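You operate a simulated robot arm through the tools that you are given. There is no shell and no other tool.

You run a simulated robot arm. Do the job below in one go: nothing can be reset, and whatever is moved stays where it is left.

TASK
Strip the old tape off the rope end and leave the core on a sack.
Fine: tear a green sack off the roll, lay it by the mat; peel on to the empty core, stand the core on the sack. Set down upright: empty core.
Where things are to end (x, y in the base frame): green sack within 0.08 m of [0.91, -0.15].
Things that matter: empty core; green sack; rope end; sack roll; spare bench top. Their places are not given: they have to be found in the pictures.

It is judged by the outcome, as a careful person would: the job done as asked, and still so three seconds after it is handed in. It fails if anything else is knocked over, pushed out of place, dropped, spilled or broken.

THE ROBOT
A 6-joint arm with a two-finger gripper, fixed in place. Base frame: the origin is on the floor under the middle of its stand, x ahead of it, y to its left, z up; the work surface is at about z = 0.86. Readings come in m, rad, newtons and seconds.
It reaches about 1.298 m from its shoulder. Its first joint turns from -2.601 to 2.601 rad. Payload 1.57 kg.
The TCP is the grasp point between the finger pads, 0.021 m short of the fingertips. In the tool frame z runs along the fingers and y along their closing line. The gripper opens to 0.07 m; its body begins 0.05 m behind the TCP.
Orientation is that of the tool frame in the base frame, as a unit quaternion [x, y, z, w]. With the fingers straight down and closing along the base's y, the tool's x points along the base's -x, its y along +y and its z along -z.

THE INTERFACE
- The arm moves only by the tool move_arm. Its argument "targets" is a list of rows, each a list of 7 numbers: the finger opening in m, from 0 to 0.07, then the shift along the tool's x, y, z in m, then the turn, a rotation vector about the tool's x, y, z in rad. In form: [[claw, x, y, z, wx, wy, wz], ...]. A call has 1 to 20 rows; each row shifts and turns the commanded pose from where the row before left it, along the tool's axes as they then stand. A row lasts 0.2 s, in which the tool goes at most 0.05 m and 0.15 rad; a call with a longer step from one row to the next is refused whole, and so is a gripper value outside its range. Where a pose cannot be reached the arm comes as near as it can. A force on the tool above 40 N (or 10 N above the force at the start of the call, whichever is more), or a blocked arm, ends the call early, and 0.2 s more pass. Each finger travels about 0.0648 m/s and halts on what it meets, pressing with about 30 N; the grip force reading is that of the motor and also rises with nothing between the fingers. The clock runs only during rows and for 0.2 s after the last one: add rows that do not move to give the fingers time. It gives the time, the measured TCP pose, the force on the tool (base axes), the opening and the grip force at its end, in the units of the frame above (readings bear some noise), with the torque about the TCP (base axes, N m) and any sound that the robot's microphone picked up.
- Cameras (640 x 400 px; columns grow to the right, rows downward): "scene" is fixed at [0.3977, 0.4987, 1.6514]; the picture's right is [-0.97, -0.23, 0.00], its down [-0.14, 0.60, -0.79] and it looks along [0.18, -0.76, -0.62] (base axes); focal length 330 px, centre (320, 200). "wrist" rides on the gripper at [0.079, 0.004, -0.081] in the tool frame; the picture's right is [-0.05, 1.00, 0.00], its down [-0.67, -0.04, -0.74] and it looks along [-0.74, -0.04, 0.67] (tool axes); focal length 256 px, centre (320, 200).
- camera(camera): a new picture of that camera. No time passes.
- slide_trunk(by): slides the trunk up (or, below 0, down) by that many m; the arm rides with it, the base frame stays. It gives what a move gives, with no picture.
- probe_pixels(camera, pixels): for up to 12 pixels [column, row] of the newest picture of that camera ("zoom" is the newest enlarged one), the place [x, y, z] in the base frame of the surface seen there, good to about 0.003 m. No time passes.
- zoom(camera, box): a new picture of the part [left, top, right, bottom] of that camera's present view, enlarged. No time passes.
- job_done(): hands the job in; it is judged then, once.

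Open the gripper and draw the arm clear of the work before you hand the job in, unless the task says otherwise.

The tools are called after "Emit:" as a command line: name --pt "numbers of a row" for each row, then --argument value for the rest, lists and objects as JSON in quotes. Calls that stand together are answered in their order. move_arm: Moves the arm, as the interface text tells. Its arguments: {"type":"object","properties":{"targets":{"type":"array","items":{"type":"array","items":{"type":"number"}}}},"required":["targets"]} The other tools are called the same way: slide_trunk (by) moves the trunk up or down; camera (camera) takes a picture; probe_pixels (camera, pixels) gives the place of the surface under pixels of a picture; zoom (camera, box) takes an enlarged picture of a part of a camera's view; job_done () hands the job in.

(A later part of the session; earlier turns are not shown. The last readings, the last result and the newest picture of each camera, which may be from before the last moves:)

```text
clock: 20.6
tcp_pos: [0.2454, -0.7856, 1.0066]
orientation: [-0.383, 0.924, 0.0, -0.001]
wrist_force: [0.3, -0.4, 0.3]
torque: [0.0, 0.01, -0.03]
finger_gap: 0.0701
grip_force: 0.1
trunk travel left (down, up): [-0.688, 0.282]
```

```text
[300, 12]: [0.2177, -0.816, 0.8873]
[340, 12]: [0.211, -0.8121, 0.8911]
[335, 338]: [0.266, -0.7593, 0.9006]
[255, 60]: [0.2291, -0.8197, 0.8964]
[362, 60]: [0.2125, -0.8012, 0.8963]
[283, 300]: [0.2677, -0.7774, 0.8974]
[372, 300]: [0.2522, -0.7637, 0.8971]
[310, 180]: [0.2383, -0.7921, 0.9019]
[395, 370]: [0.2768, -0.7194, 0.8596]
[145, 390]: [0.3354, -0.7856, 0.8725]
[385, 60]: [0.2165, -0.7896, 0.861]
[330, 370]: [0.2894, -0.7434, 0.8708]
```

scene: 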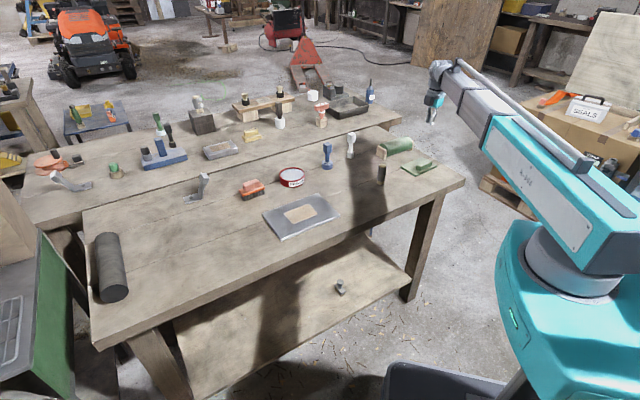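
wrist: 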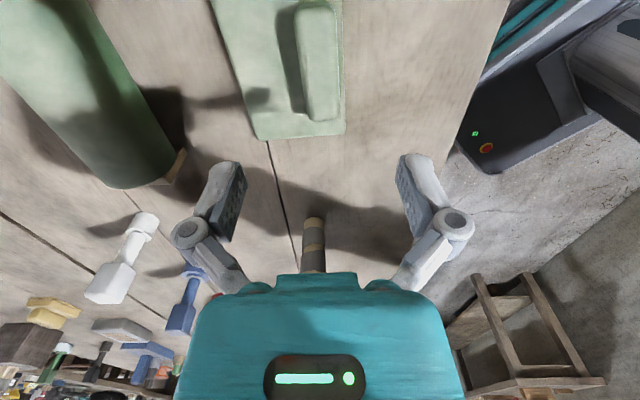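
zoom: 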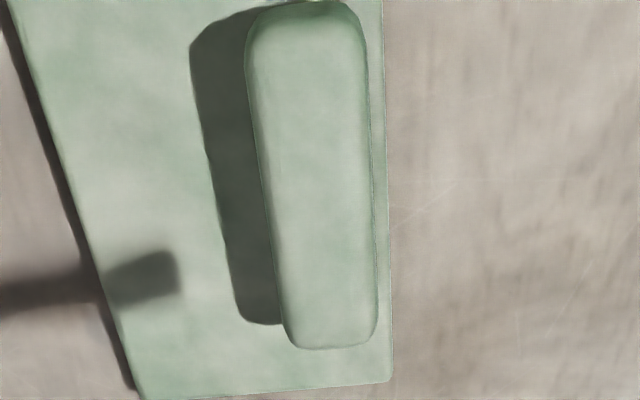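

Ridge centre u≈0.729, v≈-0.386, still at 45°. Descend with the trunk to TCP z≈0.894 for a deeper bite.

Emit:
slide_trunk --by -0.1125

Emit:
camera --camera "wrist"

Emit:
zoom --camera "scene" --box '[390, 130, 450, 180]'

```text
clock: 22.1
tcp_pos: [0.2446, -0.7853, 0.8949]
orientation: [-0.383, 0.924, 0.0, -0.001]
wrist_force: [-0.6, 0.0, 0.7]
torque: [-0.04, -0.02, 0.0]
finger_gap: 0.0699
grip_force: 0.0
trunk travel left (down, up): [-0.575, 0.395]
```

```text
taken
```

wrist: 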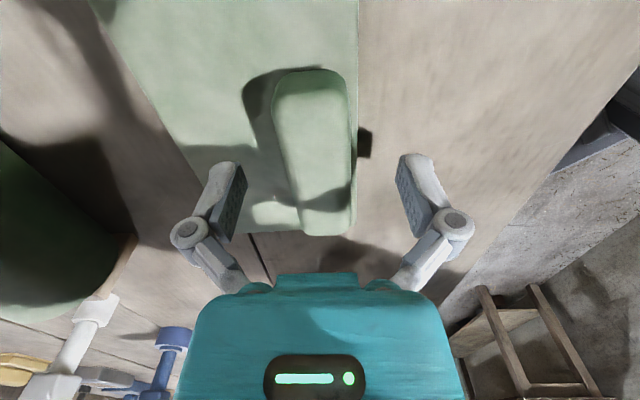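

```text
8.00 times, centred on (420, 155) of scene
```

zoom: 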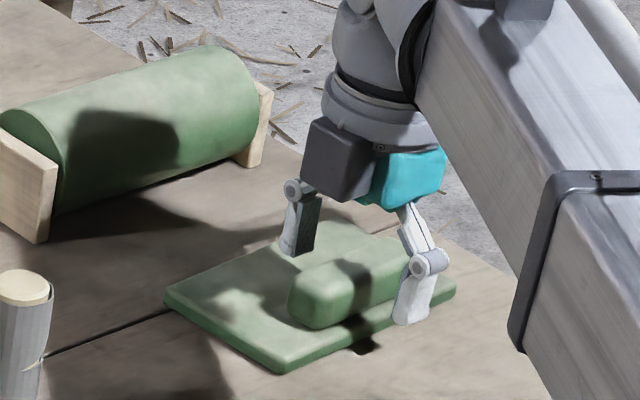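

Tips are at ≈0.874, just above the plate. Close on the ridge again.

Emit:
move_arm --pt "0.04 0 0 0 0 0 0" --pt "0.02 0 0 0 0 0 0" --pt "0.0 0 0 0 0 0 0" --pt "0.0 0 0 0 0 0 0" --pt "0.0 0 0 0 0 0 0" --pt "0.0 0 0 0 0 0 0"

Emit:
slide_trunk --by 0.01

Emit:
camera --camera "wrist"

Emit:
zoom --camera "scene" --box '[390, 130, 450, 180]'

```text
clock: 23.4
tcp_pos: [0.2469, -0.7856, 0.8947]
orientation: [-0.383, 0.924, 0.0, -0.001]
wrist_force: [0.4, -0.5, 2.3]
torque: [-0.03, 0.01, -0.02]
finger_gap: 0.0269
grip_force: 30.1
trunk travel left (down, up): [-0.575, 0.395]
```

```text
clock: 24.0
tcp_pos: [0.2464, -0.7855, 0.9049]
orientation: [-0.383, 0.924, 0.001, 0.0]
wrist_force: [0.2, 0.6, -0.2]
torque: [0.02, 0.01, 0.01]
finger_gap: 0.0267
grip_force: 29.6
trunk travel left (down, up): [-0.585, 0.385]
```

```text
taken
```

wrist: 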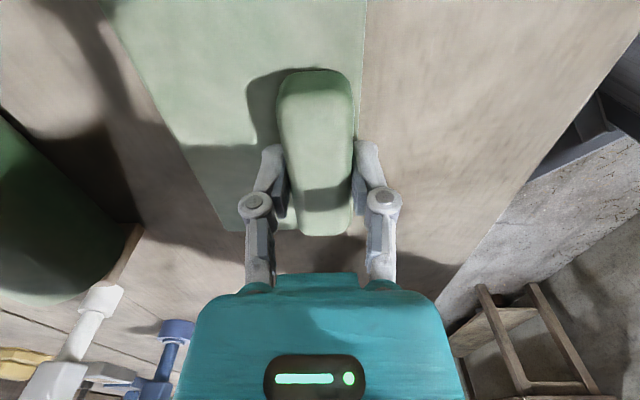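

```text
8.00 times, centred on (420, 155) of scene
```

zoom: 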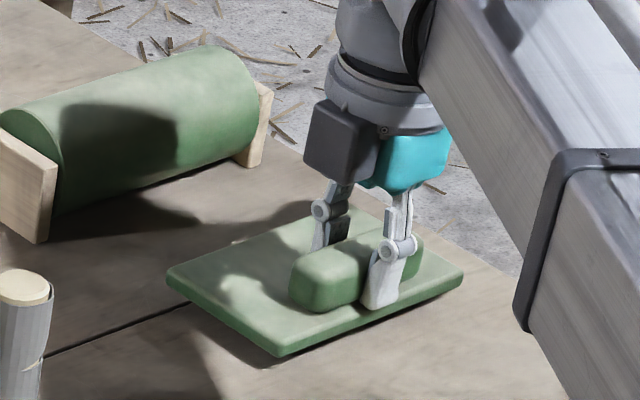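

The sack lifted 1 cm with the grip intact (gap 0.0267). Continue raising in small steps, checking the gap.

Emit:
slide_trunk --by 0.02

Emit:
slide_trunk --by 0.02

Emit:
zoom --camera "scene" --box '[380, 120, 450, 180]'

```text
clock: 24.7
tcp_pos: [0.246, -0.7849, 0.9245]
orientation: [-0.383, 0.924, 0.0, 0.001]
wrist_force: [0.5, 0.8, -0.6]
torque: [-0.01, 0.02, -0.02]
finger_gap: 0.0267
grip_force: 30.2
trunk travel left (down, up): [-0.605, 0.365]
```

```text
clock: 25.4
tcp_pos: [0.2451, -0.7853, 0.9436]
orientation: [-0.382, 0.924, -0.001, -0.001]
wrist_force: [-0.4, 0.0, 0.1]
torque: [-0.02, 0.03, 0.0]
finger_gap: 0.0271
grip_force: 30.3
trunk travel left (down, up): [-0.625, 0.345]
```

```text
6.67 times, centred on (415, 150) of scene
```

zoom: 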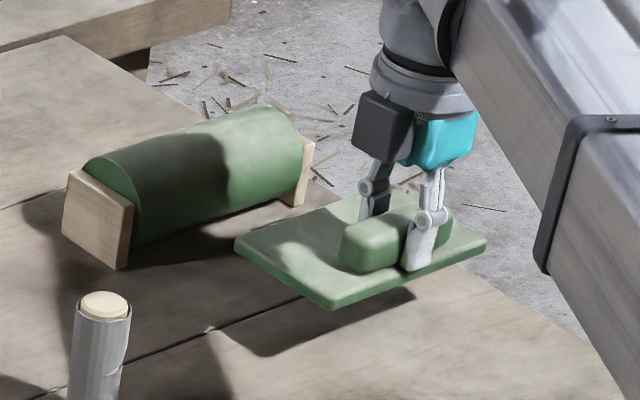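

The grip holds and the sack hangs level. Raise another 0.10 in steps.

Emit:
slide_trunk --by 0.03

Emit:
slide_trunk --by 0.03

Emit:
slide_trunk --by 0.04

Emit:
camera --camera "scene"

Emit:
camera --camera "wrist"

```text
clock: 26.1
tcp_pos: [0.2462, -0.7857, 0.9747]
orientation: [-0.383, 0.924, 0.0, 0.0]
wrist_force: [-0.1, -0.4, -0.2]
torque: [-0.03, -0.01, -0.06]
finger_gap: 0.0269
grip_force: 30.1
trunk travel left (down, up): [-0.655, 0.315]
```

```text
clock: 26.9
tcp_pos: [0.246, -0.785, 1.0046]
orientation: [-0.382, 0.924, 0.0, 0.0]
wrist_force: [-0.5, -0.3, -0.4]
torque: [-0.01, 0.05, 0.0]
finger_gap: 0.0269
grip_force: 29.9
trunk travel left (down, up): [-0.685, 0.285]
```

```text
clock: 27.7
tcp_pos: [0.2464, -0.7854, 1.0445]
orientation: [-0.383, 0.924, 0.0, 0.001]
wrist_force: [0.2, 0.1, 0.1]
torque: [0.03, 0.03, 0.02]
finger_gap: 0.0271
grip_force: 29.9
trunk travel left (down, up): [-0.725, 0.245]
```

```text
taken
```

scene: 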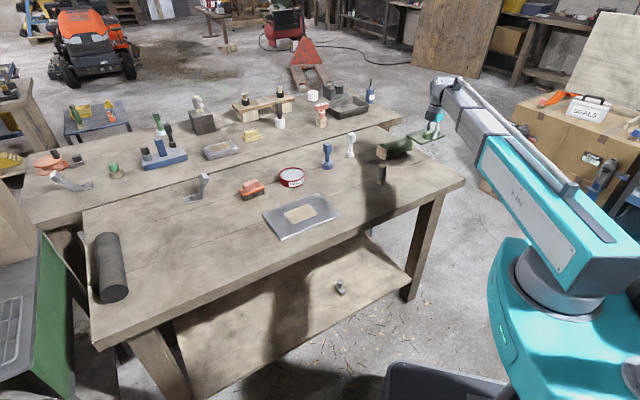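

```text
taken
```

wrist: 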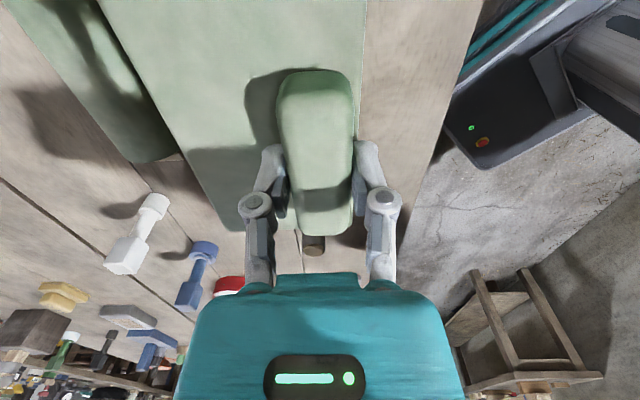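

The arm appears to be telescopic with height only via the trunk. The sack is secure; now travel along tool −x (base +x,+y) at z≈1.04, clear above the rope end and mat.

Emit:
move_arm --pt "0 -0.015 0.0003 0 0 0 0" --pt "0 -0.03 0.0003 0 0 0 0" --pt "0 -0.04 0.0003 0 0 0 0" --pt "0 -0.04 0.0003 0 0 0 0" --pt "0 -0.04 0.0003 0 0 0 0" --pt "0 -0.04 0.0003 0 0 0 0" --pt "0 -0.04 0.0003 0 0 0 0" --pt "0 -0.04 0.0003 0 0 0 0" --pt "0 -0.04 0.0003 0 0 0 0" --pt "0 -0.04 0.0003 0 0 0 0" --pt "0 -0.03 0.0003 0 0 0 0" --pt "0 -0.015 0.0003 0 0 0 0"

Emit:
camera --camera "scene"

```text
clock: 30.3
tcp_pos: [0.533, -0.4922, 1.044]
orientation: [-0.383, 0.924, 0.001, -0.001]
wrist_force: [0.8, 0.4, 0.1]
torque: [0.01, 0.02, 0.01]
finger_gap: 0.0269
grip_force: 29.8
trunk travel left (down, up): [-0.725, 0.245]
```

```text
taken
```

scene: 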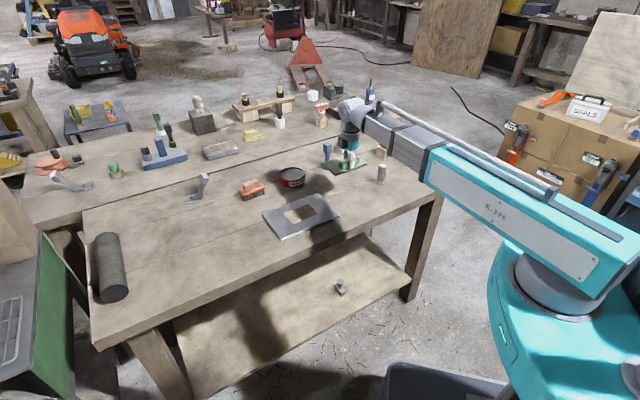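

The sack is still held at (0.533,-0.492). Continue another 0.511 m along tool −x to the target.

Emit:
move_arm --pt "0 -0.015 0 0 0 0 0" --pt "0 -0.03 0 0 0 0 0" --pt "0 -0.04 0 0 0 0 0" --pt "0 -0.04 0 0 0 0 0" --pt "0 -0.04 0 0 0 0 0" --pt "0 -0.04 0 0 0 0 0" --pt "0 -0.04 0 0 0 0 0" --pt "0 -0.04 0 0 0 0 0" --pt "0 -0.04 0 0 0 0 0" --pt "0 -0.04 0 0 0 0 0" --pt "0 -0.04 0 0 0 0 0" --pt "0 -0.04 0 0 0 0 0" --pt "0 -0.03 0 0 0 0 0" --pt "0 -0.02 0 0 0 0 0" --pt "0 -0.016 0 0 0 0 0" --pt "0 0 0 0 0 0 0"

Emit:
camera --camera "scene"

Emit:
camera --camera "wrist"

```text
clock: 33.7
tcp_pos: [0.8954, -0.1317, 1.0441]
orientation: [-0.383, 0.924, 0.0, 0.0]
wrist_force: [-0.4, -0.1, -0.8]
torque: [-0.01, -0.01, 0.01]
finger_gap: 0.027
grip_force: 30.6
out of reach, approached as far as the arm can: row 8, 13
trunk travel left (down, up): [-0.725, 0.245]
```

```text
taken
```

scene: 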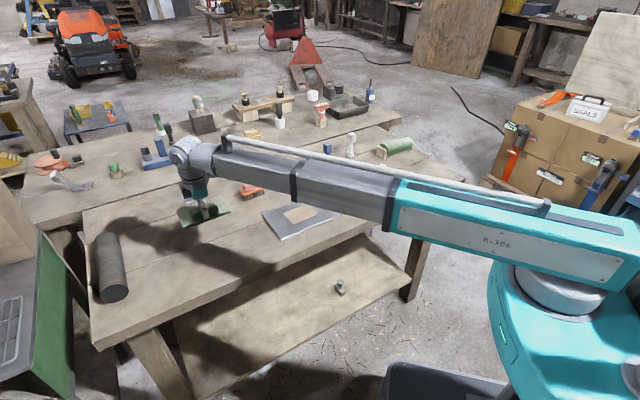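

```text
taken
```

wrist: 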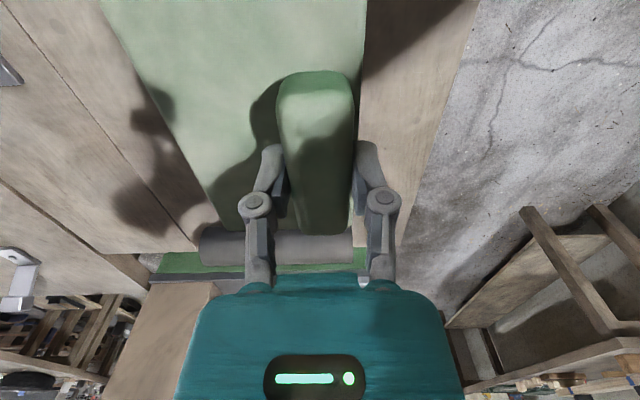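

The sack is over the target at TCP (0.895,-0.132). Lower with the trunk: first 0.13, then the last bit gently.

Emit:
slide_trunk --by -0.08

Emit:
slide_trunk --by -0.055

Emit:
slide_trunk --by -0.013

Emit:
zoom --camera "scene" --box '[140, 170, 260, 260]'

```text
clock: 34.9
tcp_pos: [0.8963, -0.1308, 0.963]
orientation: [-0.383, 0.924, 0.001, 0.0]
wrist_force: [-0.7, -0.1, -0.7]
torque: [0.01, 0.02, -0.03]
finger_gap: 0.0271
grip_force: 31.0
trunk travel left (down, up): [-0.645, 0.325]
```

```text
clock: 35.8
tcp_pos: [0.8951, -0.1336, 0.909]
orientation: [-0.382, 0.924, -0.001, -0.001]
wrist_force: [-0.5, -0.1, -1.6]
torque: [0.06, -0.03, 0.01]
finger_gap: 0.0269
grip_force: 29.9
trunk travel left (down, up): [-0.59, 0.38]
```

```text
clock: 36.4
tcp_pos: [0.8954, -0.1312, 0.8971]
orientation: [-0.382, 0.924, 0.0, 0.0]
wrist_force: [-0.2, -0.5, -0.2]
torque: [0.0, -0.06, 0.0]
finger_gap: 0.0268
grip_force: 30.0
trunk travel left (down, up): [-0.577, 0.393]
```

```text
4.44 times, centred on (200, 215) of scene
```

zoom: 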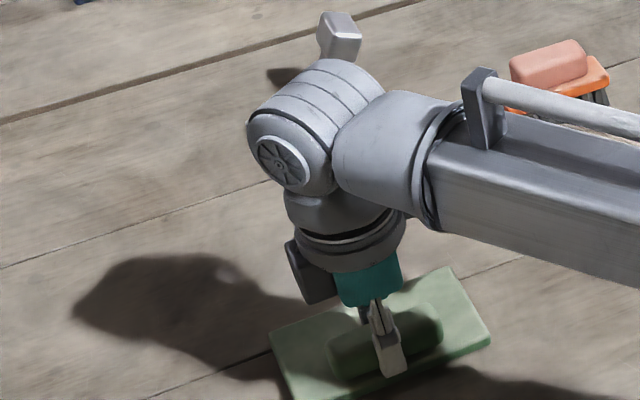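

Trunk is 2 mm above the grip height. Lower that last bit and then open the fingers.

Emit:
slide_trunk --by -0.002

Emit:
move_arm --pt "0.03 0 0 0 0 0 0" --pt "0.045 0 0 0 0 0 0" --pt "0.06 0 0 0 0 0 0" --pt "0.07 0 0 0 0 0 0" --pt "0.07 0 0 0 0 0 0"

Emit:
camera --camera "wrist"

```text
clock: 37.0
tcp_pos: [0.8962, -0.1308, 0.8941]
orientation: [-0.382, 0.924, -0.001, 0.0]
wrist_force: [0.9, -0.6, 3.7]
torque: [-0.05, -0.03, 0.01]
finger_gap: 0.0269
grip_force: 30.8
trunk travel left (down, up): [-0.575, 0.395]
```

```text
clock: 38.2
tcp_pos: [0.8967, -0.1304, 0.8929]
orientation: [-0.383, 0.924, 0.0, 0.0]
wrist_force: [0.4, -0.4, -0.1]
torque: [0.03, -0.02, 0.0]
finger_gap: 0.0699
grip_force: 0.2
trunk travel left (down, up): [-0.575, 0.395]
```

```text
taken
```

wrist: 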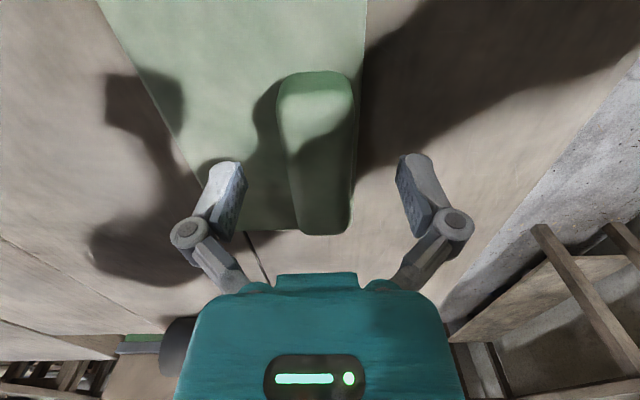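

Released; the sack rests flat. Raise the trunk 0.20 to clear and probe the sack's resting place.

Emit:
slide_trunk --by 0.25

Emit:
camera --camera "wrist"

Emit:
camera --camera "scene"

```text
clock: 40.7
tcp_pos: [0.8958, -0.1322, 1.1446]
orientation: [-0.383, 0.924, 0.0, 0.0]
wrist_force: [-0.6, 0.5, -0.8]
torque: [-0.02, -0.01, -0.02]
finger_gap: 0.07
grip_force: 0.0
trunk travel left (down, up): [-0.825, 0.145]
```

```text
taken
```

wrist: 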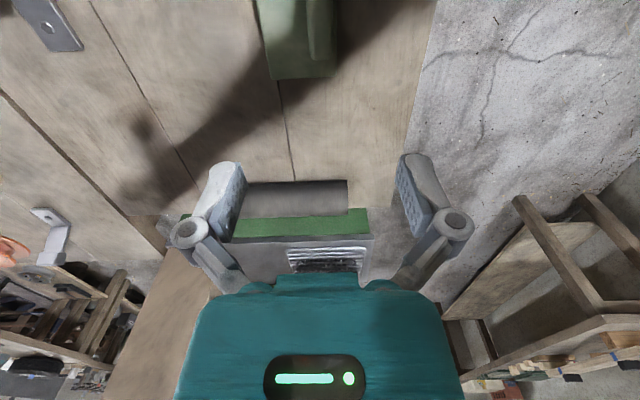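

```text
taken
```

scene: 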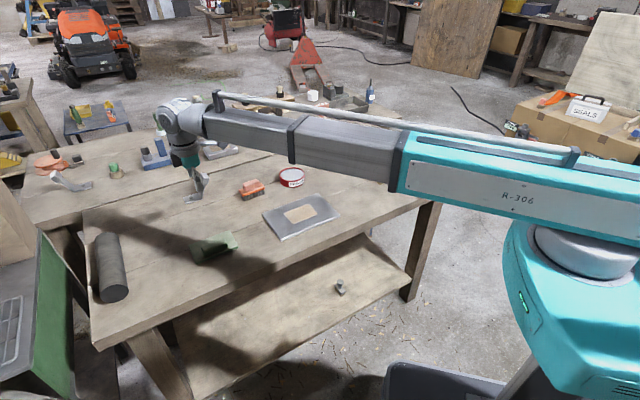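

Emit:
zoom --camera "scene" --box '[170, 215, 260, 275]'

```text
6.67 times, centred on (215, 245) of scene
```

zoom: 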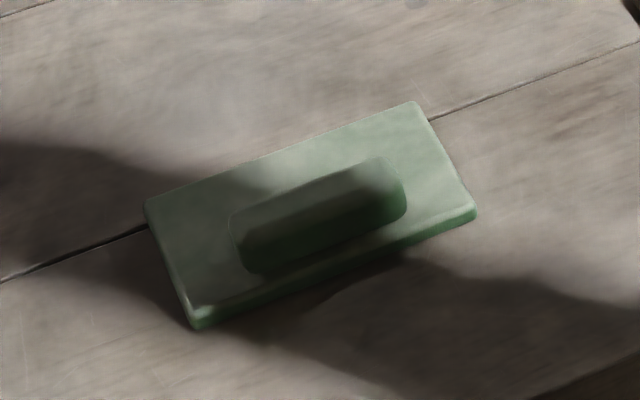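

The sack lies flat; I'll probe its corners (150,205), (412,105), (475,212), (195,318) and the flat strip for the core.

Emit:
probe_pixels --camera "zoom" --pixels '[[152, 207], [412, 107], [472, 212], [197, 312], [300, 170], [250, 195], [350, 150], [240, 225], [380, 165], [300, 200], [420, 160], [190, 250]]'

```text
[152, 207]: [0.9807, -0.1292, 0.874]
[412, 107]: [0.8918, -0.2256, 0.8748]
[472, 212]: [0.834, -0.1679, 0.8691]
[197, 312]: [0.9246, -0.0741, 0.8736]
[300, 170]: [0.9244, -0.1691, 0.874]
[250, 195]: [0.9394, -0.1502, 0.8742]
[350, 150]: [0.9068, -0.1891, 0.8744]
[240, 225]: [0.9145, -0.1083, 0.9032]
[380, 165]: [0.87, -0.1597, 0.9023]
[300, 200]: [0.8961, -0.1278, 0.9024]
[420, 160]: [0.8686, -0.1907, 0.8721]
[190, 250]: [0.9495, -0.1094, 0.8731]
```

The sack's centre is at about (0.908,-0.149) — on target. Next, travel over to the white core at about (0.572,-0.829) at this height and look at its handle from above.

Emit:
move_arm --pt "0.07 0.0401 -0.01465 0 0 0 0" --pt "0.07 0.0401 -0.01465 0 0 0 0" --pt "0.07 0.0401 -0.01465 0 0 0 0" --pt "0.07 0.0401 -0.01465 0 0 0 0" --pt "0.07 0.0401 -0.01465 0 0 0 0" --pt "0.07 0.0401 -0.01465 0 0 0 0" --pt "0.07 0.0401 -0.01465 0 0 0 0" --pt "0.07 0.0401 -0.01465 0 0 0 0" --pt "0.07 0.0401 -0.01465 0 0 0 0" --pt "0.07 0.0401 -0.01465 0 0 0 0" --pt "0.07 0.0401 -0.01465 0 0 0 0" --pt "0.07 0.0401 -0.01465 0 0 0 0" --pt "0.07 0.0401 -0.01465 0 0 0 0" --pt "0.07 0.0401 -0.01465 0 0 0 0" --pt "0.07 0.0401 -0.01465 0 0 0 0" --pt "0.07 0.0401 -0.01465 0 0 0 0" --pt "0.07 0.0401 -0.01465 0 0 0 0" --pt "0.07 0.0401 -0.01465 0 0 0 0"

Emit:
camera --camera "wrist"

Emit:
camera --camera "scene"

```text
clock: 44.5
tcp_pos: [0.5682, -0.8262, 1.1434]
orientation: [-0.383, 0.924, -0.001, 0.0]
wrist_force: [-0.6, -0.6, 0.0]
torque: [0.02, -0.05, 0.0]
finger_gap: 0.07
grip_force: 0.1
trunk travel left (down, up): [-0.825, 0.145]
```

```text
taken
```

wrist: 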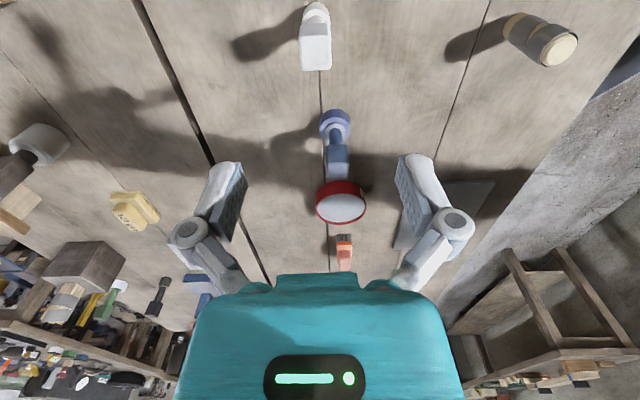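

```text
taken
```

scene: 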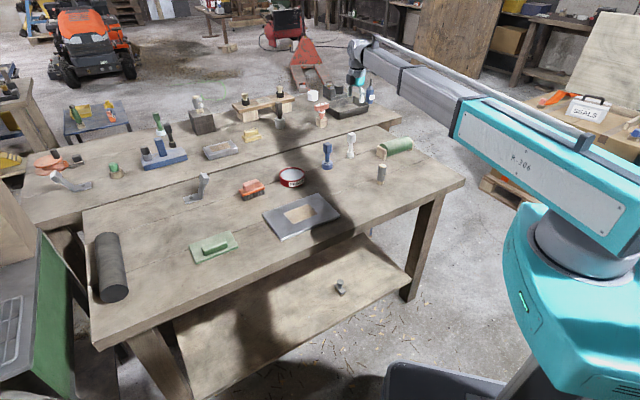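

The white core appears at (315,40), its handle roughly square to the tool. Zoom and probe.

Emit:
zoom --camera "wrist" --box '[270, 0, 370, 80]'

Emit:
probe_pixels --camera "zoom" --pixels '[[215, 200], [380, 200], [295, 200], [295, 300], [225, 330], [365, 330], [295, 70], [270, 40], [320, 40], [295, 345]]'

```text
5.00 times, centred on (320, 40) of wrist
```

zoom: 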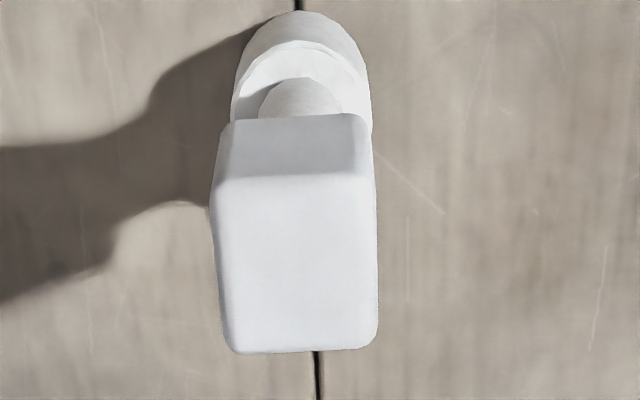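

```text
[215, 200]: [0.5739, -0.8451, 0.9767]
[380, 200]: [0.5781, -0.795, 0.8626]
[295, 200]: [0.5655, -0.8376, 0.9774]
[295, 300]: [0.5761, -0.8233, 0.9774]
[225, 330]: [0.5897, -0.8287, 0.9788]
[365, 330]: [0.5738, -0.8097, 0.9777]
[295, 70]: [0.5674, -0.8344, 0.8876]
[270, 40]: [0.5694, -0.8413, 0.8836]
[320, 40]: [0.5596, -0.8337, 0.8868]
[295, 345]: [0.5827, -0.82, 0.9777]
```

The handle is about 27 mm square, aligned with the tool, centred at (0.572,-0.829), top z≈0.978. Align by −4.5 mm in tool y and lower the trunk toward grip height.

Emit:
move_arm --pt "0.07 -0.001 -0.0045 0 0 0 0" --pt "0.07 0 0 0 0 0 0"

Emit:
slide_trunk --by -0.12

Emit:
camera --camera "wrist"

```text
clock: 45.1
tcp_pos: [0.5721, -0.8288, 1.1441]
orientation: [-0.383, 0.924, 0.0, 0.0]
wrist_force: [-0.1, 0.3, 0.9]
torque: [0.02, 0.01, 0.02]
finger_gap: 0.0701
grip_force: 0.0
trunk travel left (down, up): [-0.825, 0.145]
```

```text
clock: 46.6
tcp_pos: [0.5731, -0.828, 1.0241]
orientation: [-0.383, 0.924, 0.0, 0.0]
wrist_force: [-0.3, -0.5, 0.0]
torque: [0.03, 0.0, 0.03]
finger_gap: 0.0704
grip_force: 0.0
trunk travel left (down, up): [-0.705, 0.265]
```

```text
taken
```

wrist: 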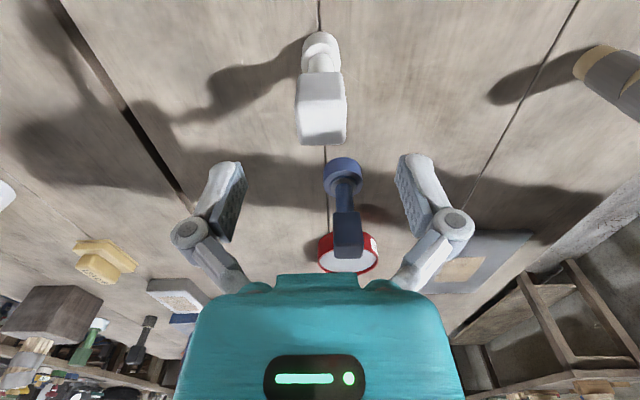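

The handle is centred between the fingers (column ≈322). Lower 0.067 to TCP z≈0.957 and close gently.

Emit:
slide_trunk --by -0.067

Emit:
camera --camera "wrist"

Emit:
zoom --camera "scene" --box '[310, 100, 410, 180]'

```text
clock: 47.7
tcp_pos: [0.5729, -0.8279, 0.9583]
orientation: [-0.383, 0.924, 0.0, 0.0]
wrist_force: [-0.1, -0.1, 0.0]
torque: [0.01, 0.01, 0.04]
finger_gap: 0.0702
grip_force: 0.1
trunk travel left (down, up): [-0.638, 0.332]
```

```text
taken
```

wrist: 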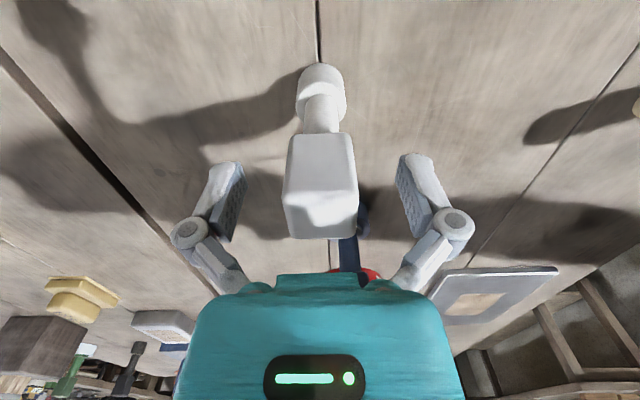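

```text
5.00 times, centred on (360, 140) of scene
```

zoom: 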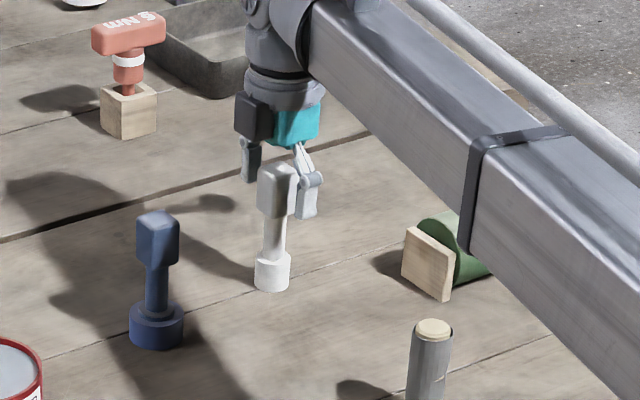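

The handle sits between the pads. Close the gripper on it.

Emit:
move_arm --pt "0.04 0 0 0 0 0 0" --pt "0.025 0 0 0 0 0 0" --pt "0.0 0 0 0 0 0 0" --pt "0.0 0 0 0 0 0 0" --pt "0.0 0 0 0 0 0 0" --pt "0.0 0 0 0 0 0 0"

Emit:
camera --camera "wrist"

```text
clock: 49.1
tcp_pos: [0.5717, -0.8286, 0.9572]
orientation: [-0.383, 0.924, 0.0, -0.001]
wrist_force: [-0.4, -1.1, 1.6]
torque: [-0.01, 0.0, -0.02]
finger_gap: 0.0299
grip_force: 30.4
trunk travel left (down, up): [-0.638, 0.332]
```

```text
taken
```

wrist: 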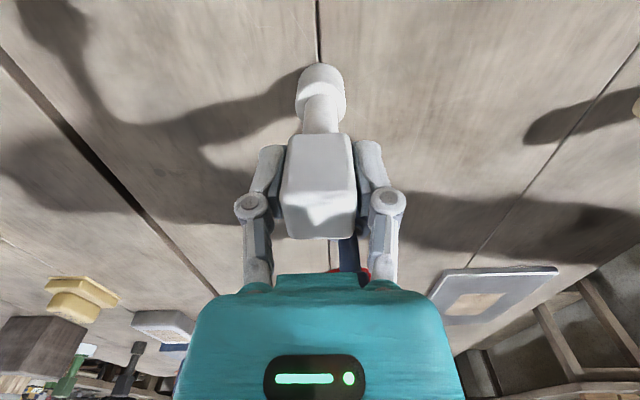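

Gripped at 0.030 with 30 N. Lift gently in small trunk steps.

Emit:
slide_trunk --by 0.015

Emit:
slide_trunk --by 0.03

Emit:
slide_trunk --by 0.04

Emit:
slide_trunk --by 0.04

Emit:
camera --camera "wrist"

Emit:
zoom --camera "scene" --box '[310, 90, 410, 180]'

```text
clock: 49.7
tcp_pos: [0.5732, -0.8282, 0.9713]
orientation: [-0.383, 0.924, 0.001, 0.0]
wrist_force: [-0.8, -0.5, -0.4]
torque: [-0.02, 0.01, 0.01]
finger_gap: 0.0301
grip_force: 29.9
trunk travel left (down, up): [-0.653, 0.317]
```

```text
clock: 50.5
tcp_pos: [0.5735, -0.8284, 1.0022]
orientation: [-0.383, 0.924, 0.0, -0.001]
wrist_force: [-0.2, -0.3, -1.0]
torque: [0.0, -0.01, -0.03]
finger_gap: 0.0301
grip_force: 29.3
trunk travel left (down, up): [-0.683, 0.287]
```

```text
clock: 51.3
tcp_pos: [0.5726, -0.8288, 1.0426]
orientation: [-0.382, 0.924, 0.0, 0.0]
wrist_force: [0.3, 0.1, 0.0]
torque: [0.0, -0.03, 0.0]
finger_gap: 0.0297
grip_force: 30.5
trunk travel left (down, up): [-0.723, 0.247]
```

```text
clock: 52.1
tcp_pos: [0.5725, -0.8285, 1.0822]
orientation: [-0.383, 0.924, 0.0, 0.0]
wrist_force: [0.6, -0.4, -1.6]
torque: [-0.01, 0.02, 0.02]
finger_gap: 0.0301
grip_force: 30.3
trunk travel left (down, up): [-0.763, 0.207]
```

```text
taken
```

wrist: 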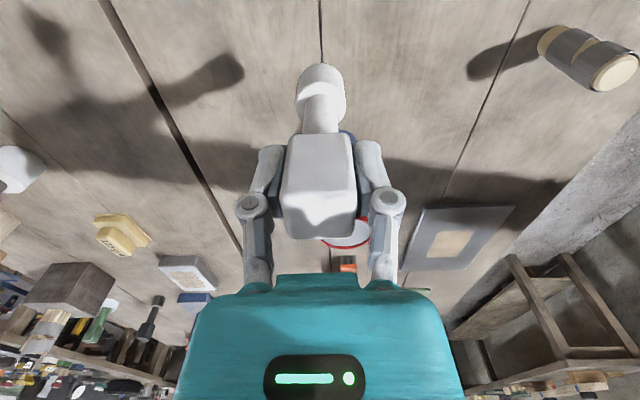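

```text
4.44 times, centred on (360, 135) of scene
```

zoom: 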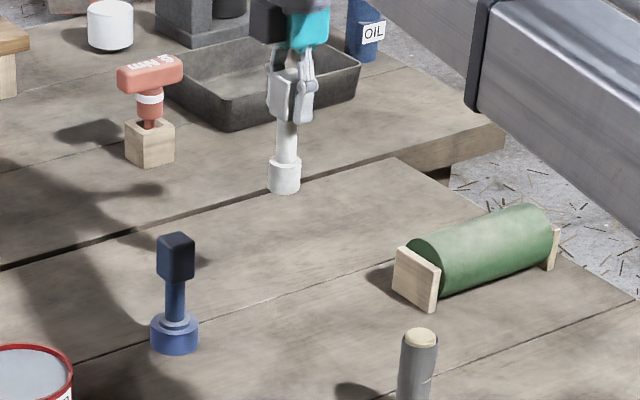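

The core is held. The rope end is visible at wrist (590,60) from the −y side; zoom to look for the tape's free end.

Emit:
zoom --camera "wrist" --box '[530, 15, 640, 100]'

Emit:
zoom --camera "scene" --box '[365, 155, 397, 190]'

```text
4.71 times, centred on (585, 58) of wrist
```

zoom: 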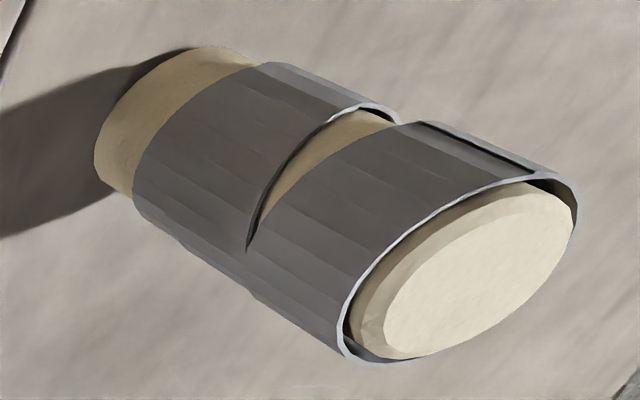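

```text
11.43 times, centred on (381, 172) of scene
```

zoom: 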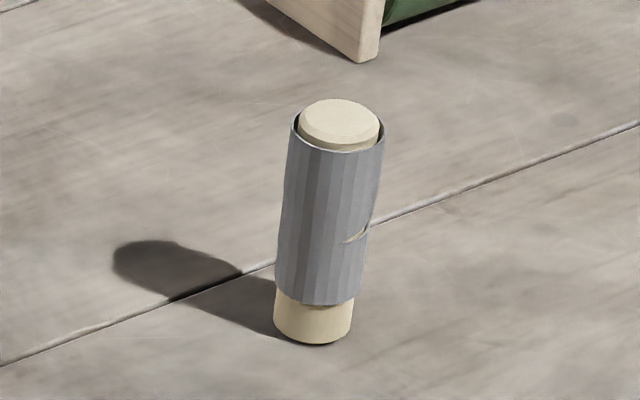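

From here I can see a wedge gap opening toward −x and what looks like a lifted tape edge on the far (−x,+y) side. I'll carry the core at safe height to (0.31,-0.65) and turn the camera to look from the −x,+y side.

Emit:
move_arm --pt "0 0.0074 0.039 0 0 0 0" --pt "0 0.0074 0.039 0 0 0 0" --pt "0 0.0074 0.039 0 0 0 0" --pt "0 0.0074 0.039 0 0 0 0" --pt "0 0.0074 0.039 0 0 0 0" --pt "0 0.0074 0.039 0 0 0 0" --pt "0 0.0074 0.039 0 0 0 0" --pt "0 0.0074 0.039 0 0 0 0" --pt "0 0 0 0 0 0 0.1428" --pt "0 0 0 0 0 0 0.1428" --pt "0 0 0 0 0 0 0.1428" --pt "0 0 0 0 0 0 0.1428" --pt "0 0 0 0 0 0 0.1428" --pt "0 0 0 0 0 0 0.1428" --pt "0 0 0 0 0 0 0.1428" --pt "0 0 0 0 0 0 0.1428" --pt "0 0 0 0 0 0 0.1428" --pt "0 0 0 0 0 0 0.1428" --pt "0 0 0 0 0 0 0.1428"

Emit:
camera --camera "wrist"

Emit:
camera --camera "scene"

```text
clock: 56.1
tcp_pos: [0.3106, -0.6507, 1.0817]
orientation: [0.383, 0.924, -0.001, 0.0]
wrist_force: [0.1, -0.4, -1.0]
torque: [-0.02, -0.03, 0.0]
finger_gap: 0.0301
grip_force: 29.7
trunk travel left (down, up): [-0.763, 0.207]
```

```text
taken
```

wrist: 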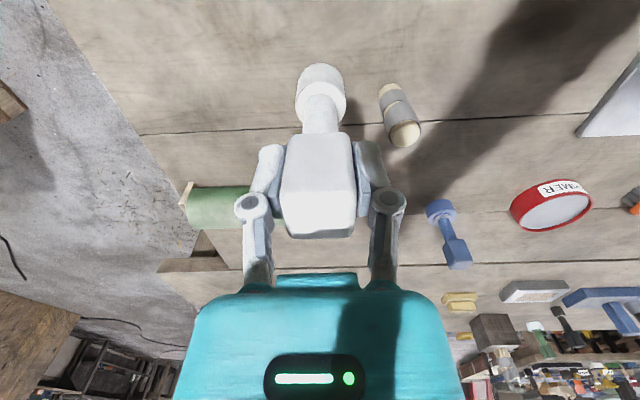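

```text
taken
```

scene: 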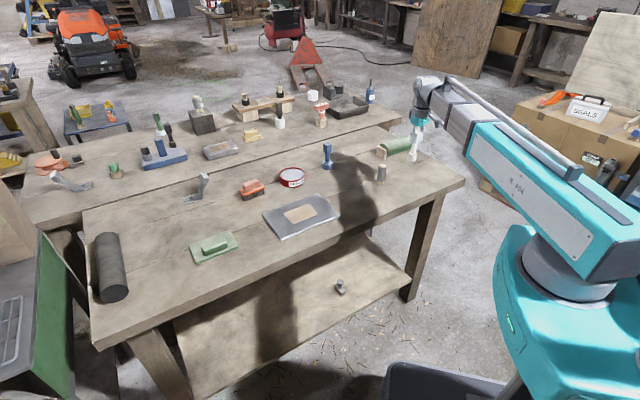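

The rope end is at wrist (398,115) now, seen from −x,+y. Zoom in on it.

Emit:
zoom --camera "wrist" --box '[365, 75, 435, 155]'

Emit:
zoom --camera "wrist" --box '[270, 50, 370, 250]'

```text
5.00 times, centred on (400, 115) of wrist
```

zoom: 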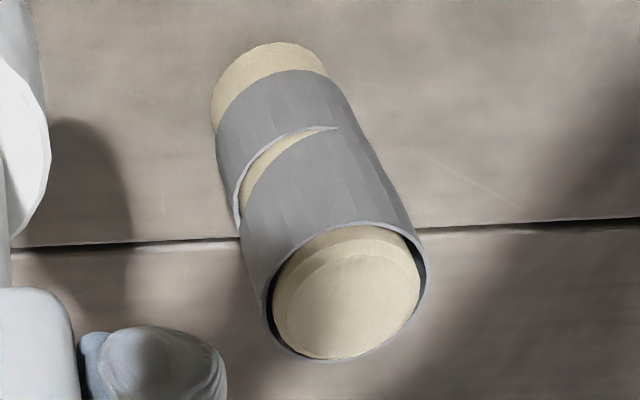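

```text
2.00 times, centred on (320, 150) of wrist
```

zoom: 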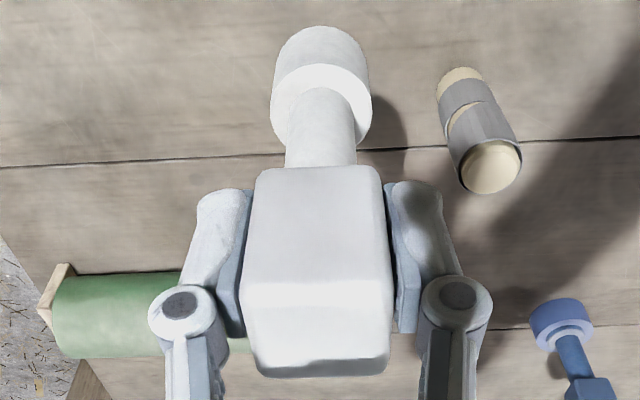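

The tape shows a crescent slit on the −x side with no distinct flap. I'll position the core beside the rope end on its (−x,−y) side, about 2 cm off, then lower it so the drum is at tape height.

Emit:
move_arm --pt "0 -0.0356 0.0128 0 0 0 0" --pt "0 -0.0356 0.0127 0 0 0 0" --pt "0 0 0 0 0 0 0"

Emit:
slide_trunk --by -0.05

Emit:
camera --camera "wrist"

Emit:
zoom --camera "scene" --box '[350, 125, 430, 195]'

```text
clock: 56.9
tcp_pos: [0.3793, -0.6816, 1.0822]
orientation: [0.383, 0.924, 0.0, 0.0]
wrist_force: [-0.2, -0.3, -0.6]
torque: [0.02, 0.04, -0.01]
finger_gap: 0.0298
grip_force: 30.2
trunk travel left (down, up): [-0.763, 0.207]
```

```text
clock: 57.9
tcp_pos: [0.3808, -0.6825, 1.0318]
orientation: [0.383, 0.924, 0.001, 0.0]
wrist_force: [-0.1, -0.1, 0.2]
torque: [0.0, -0.04, 0.0]
finger_gap: 0.0299
grip_force: 29.8
trunk travel left (down, up): [-0.713, 0.257]
```

```text
taken
```

wrist: 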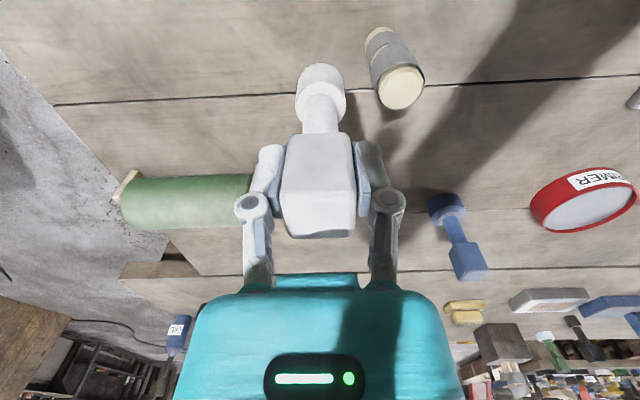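

```text
5.71 times, centred on (390, 160) of scene
```

zoom: 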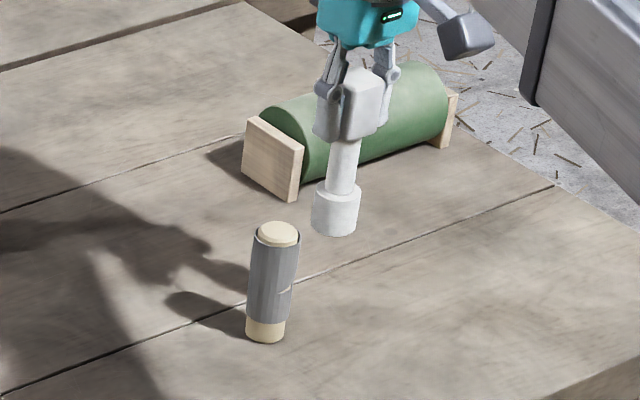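

The drum hangs beside the rope end with clearance. Lower 0.037 so the drum is level with the tape's middle.

Emit:
slide_trunk --by -0.037

Emit:
camera --camera "wrist"

Emit:
zoom --camera "wrist" --box '[280, 20, 460, 140]'

Emit:
zoom --camera "scene" --box '[360, 140, 410, 190]'

```text
clock: 58.7
tcp_pos: [0.3792, -0.6803, 0.9941]
orientation: [0.382, 0.924, 0.0, 0.0]
wrist_force: [-0.3, 0.0, -0.7]
torque: [0.03, 0.02, 0.0]
finger_gap: 0.0296
grip_force: 29.9
trunk travel left (down, up): [-0.676, 0.294]
```

```text
taken
```

wrist: 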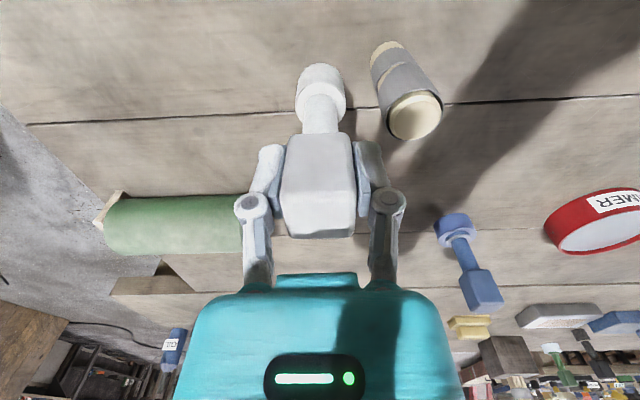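

```text
3.33 times, centred on (370, 80) of wrist
```

zoom: 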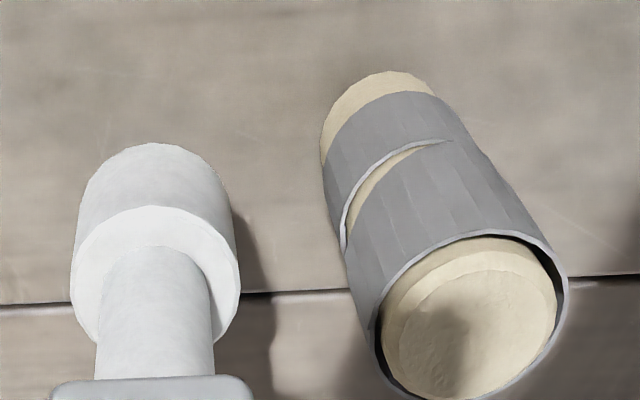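

```text
8.00 times, centred on (385, 165) of scene
```

zoom: 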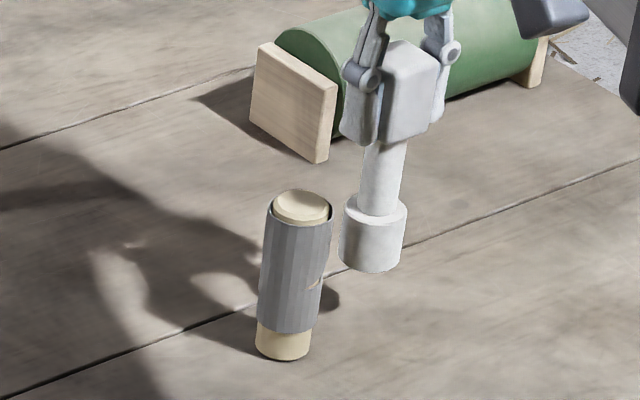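

The drum is now at tape height and about 2 cm off. I'll probe the drum and tape edges to get the exact gap.

Emit:
zoom --camera "wrist" --box '[280, 20, 460, 140]'

Emit:
probe_pixels --camera "zoom" --pixels '[[75, 260], [236, 260], [155, 225], [82, 220], [222, 180], [155, 150], [335, 150], [345, 225], [378, 310], [560, 310], [470, 240], [450, 395]]'

```text
3.33 times, centred on (370, 80) of wrist
```

zoom: 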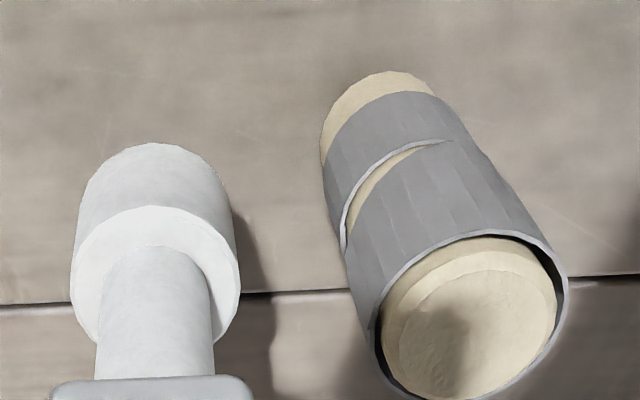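

```text
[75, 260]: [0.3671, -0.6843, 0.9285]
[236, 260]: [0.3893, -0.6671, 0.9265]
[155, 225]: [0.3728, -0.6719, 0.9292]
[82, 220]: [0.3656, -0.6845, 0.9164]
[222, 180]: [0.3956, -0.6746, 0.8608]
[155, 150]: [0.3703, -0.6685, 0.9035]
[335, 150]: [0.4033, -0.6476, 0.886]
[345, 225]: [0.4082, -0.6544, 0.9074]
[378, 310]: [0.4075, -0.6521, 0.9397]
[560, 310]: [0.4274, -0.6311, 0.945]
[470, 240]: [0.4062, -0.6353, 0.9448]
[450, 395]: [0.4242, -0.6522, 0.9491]
```

Axis separation is 0.053 m versus ~0.0325 at contact. Approach along tool +y by 0.018, then creep.

Emit:
move_arm --pt "0 0 0.006 0 0 0 0" --pt "0 0 0.006 0 0 0 0" --pt "0 0 0.005 0 0 0 0" --pt "0 0 0 0 0 0 0"

Emit:
zoom --camera "wrist" --box '[280, 20, 460, 140]'

Emit:
zoom --camera "scene" --box '[360, 140, 410, 190]'

```text
clock: 59.7
tcp_pos: [0.392, -0.6698, 0.9952]
orientation: [0.382, 0.924, -0.001, 0.0]
wrist_force: [-5.6, -5.0, 1.8]
torque: [-0.33, 0.36, -0.03]
finger_gap: 0.0299
grip_force: 30.0
trunk travel left (down, up): [-0.676, 0.294]
```

```text
3.33 times, centred on (370, 80) of wrist
```

zoom: 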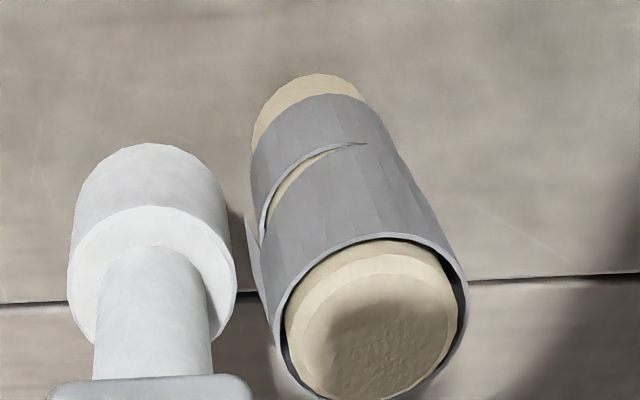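

```text
8.00 times, centred on (385, 165) of scene
```

zoom: 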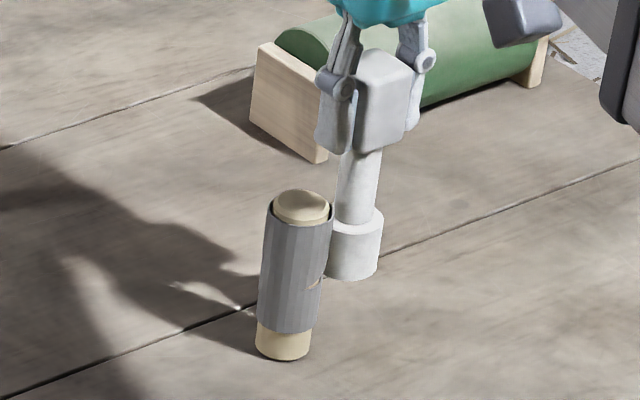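

Contact: about 7.5 N with the drum touching the tape; the rope end has not shifted. A pale sliver shows at zoom (265,290) between drum and tape; zooming closer.

Emit:
zoom --camera "wrist" --box '[325, 60, 395, 140]'

Emit:
zoom --camera "scene" --box '[370, 155, 400, 185]'

```text
5.00 times, centred on (360, 100) of wrist
```

zoom: 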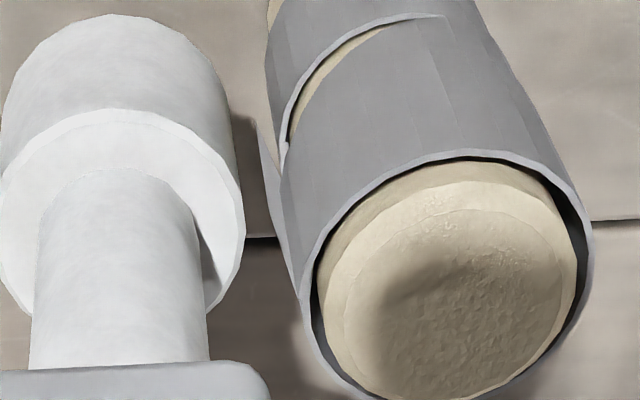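

```text
13.33 times, centred on (385, 170) of scene
```

zoom: 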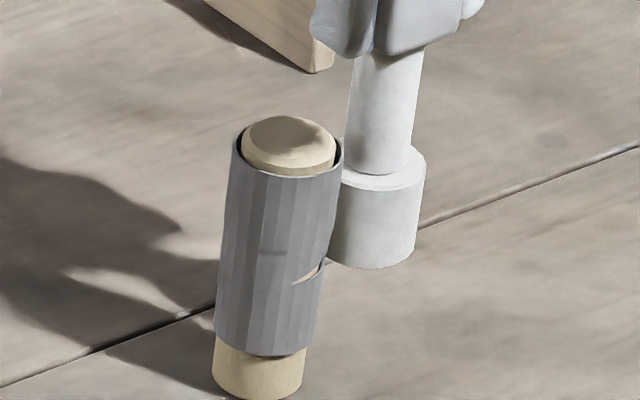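

The free flap of tape stands out on the (−x,−y) side, right where the drum touches; the wrap climbs counter-clockwise, so peeling means orbiting clockwise (seen from above). I'll try a 45° clockwise arc in light contact and look for any change.

Emit:
move_arm --pt "0 0.0047 0.0003 0 0 0 0" --pt "0 0.0048 0.001 0 0 0 0" --pt "0 0.0045 0.0016 0 0 0 0" --pt "0 0.0044 0.0021 0 0 0 0" --pt "0 0.004 0.0027 0 0 0 0" --pt "0 0.0037 0.0032 0 0 0 0" --pt "0 0 0 0 0 0 0"

Emit:
camera --camera "wrist"

Emit:
zoom --camera "wrist" --box '[280, 20, 440, 140]'

Emit:
zoom --camera "scene" --box '[365, 145, 405, 185]'

```text
clock: 61.3
tcp_pos: [0.3804, -0.6436, 0.9956]
orientation: [0.383, 0.924, -0.001, 0.0]
wrist_force: [-10.2, -2.1, -1.8]
torque: [-0.12, 0.75, -0.02]
finger_gap: 0.0297
grip_force: 30.2
trunk travel left (down, up): [-0.676, 0.294]
```

```text
taken
```

wrist: 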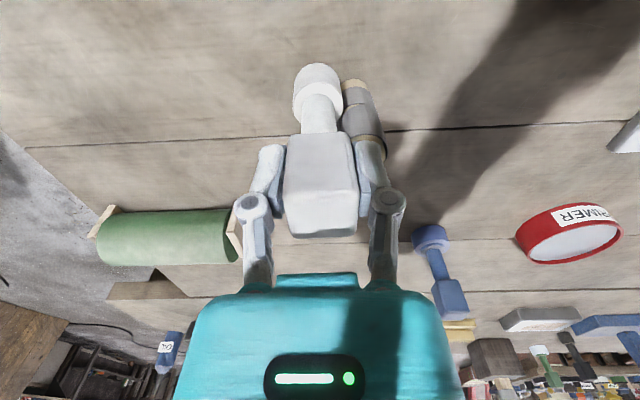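

```text
3.33 times, centred on (360, 80) of wrist
```

zoom: 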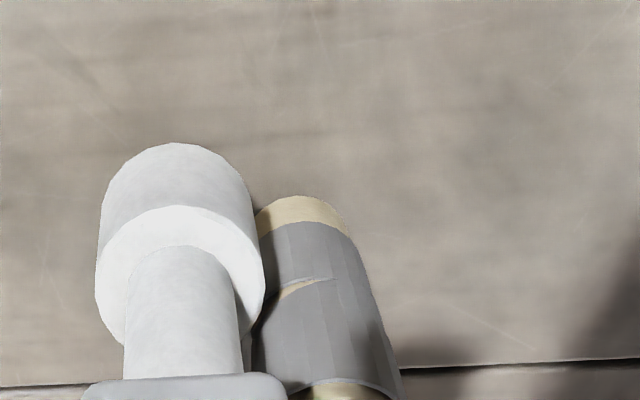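

```text
10.00 times, centred on (385, 165) of scene
```

zoom: 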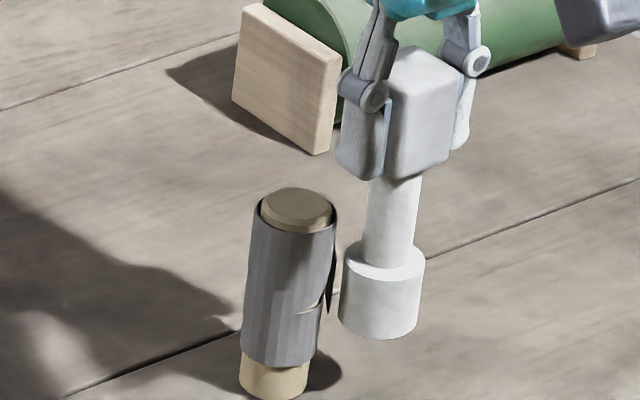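

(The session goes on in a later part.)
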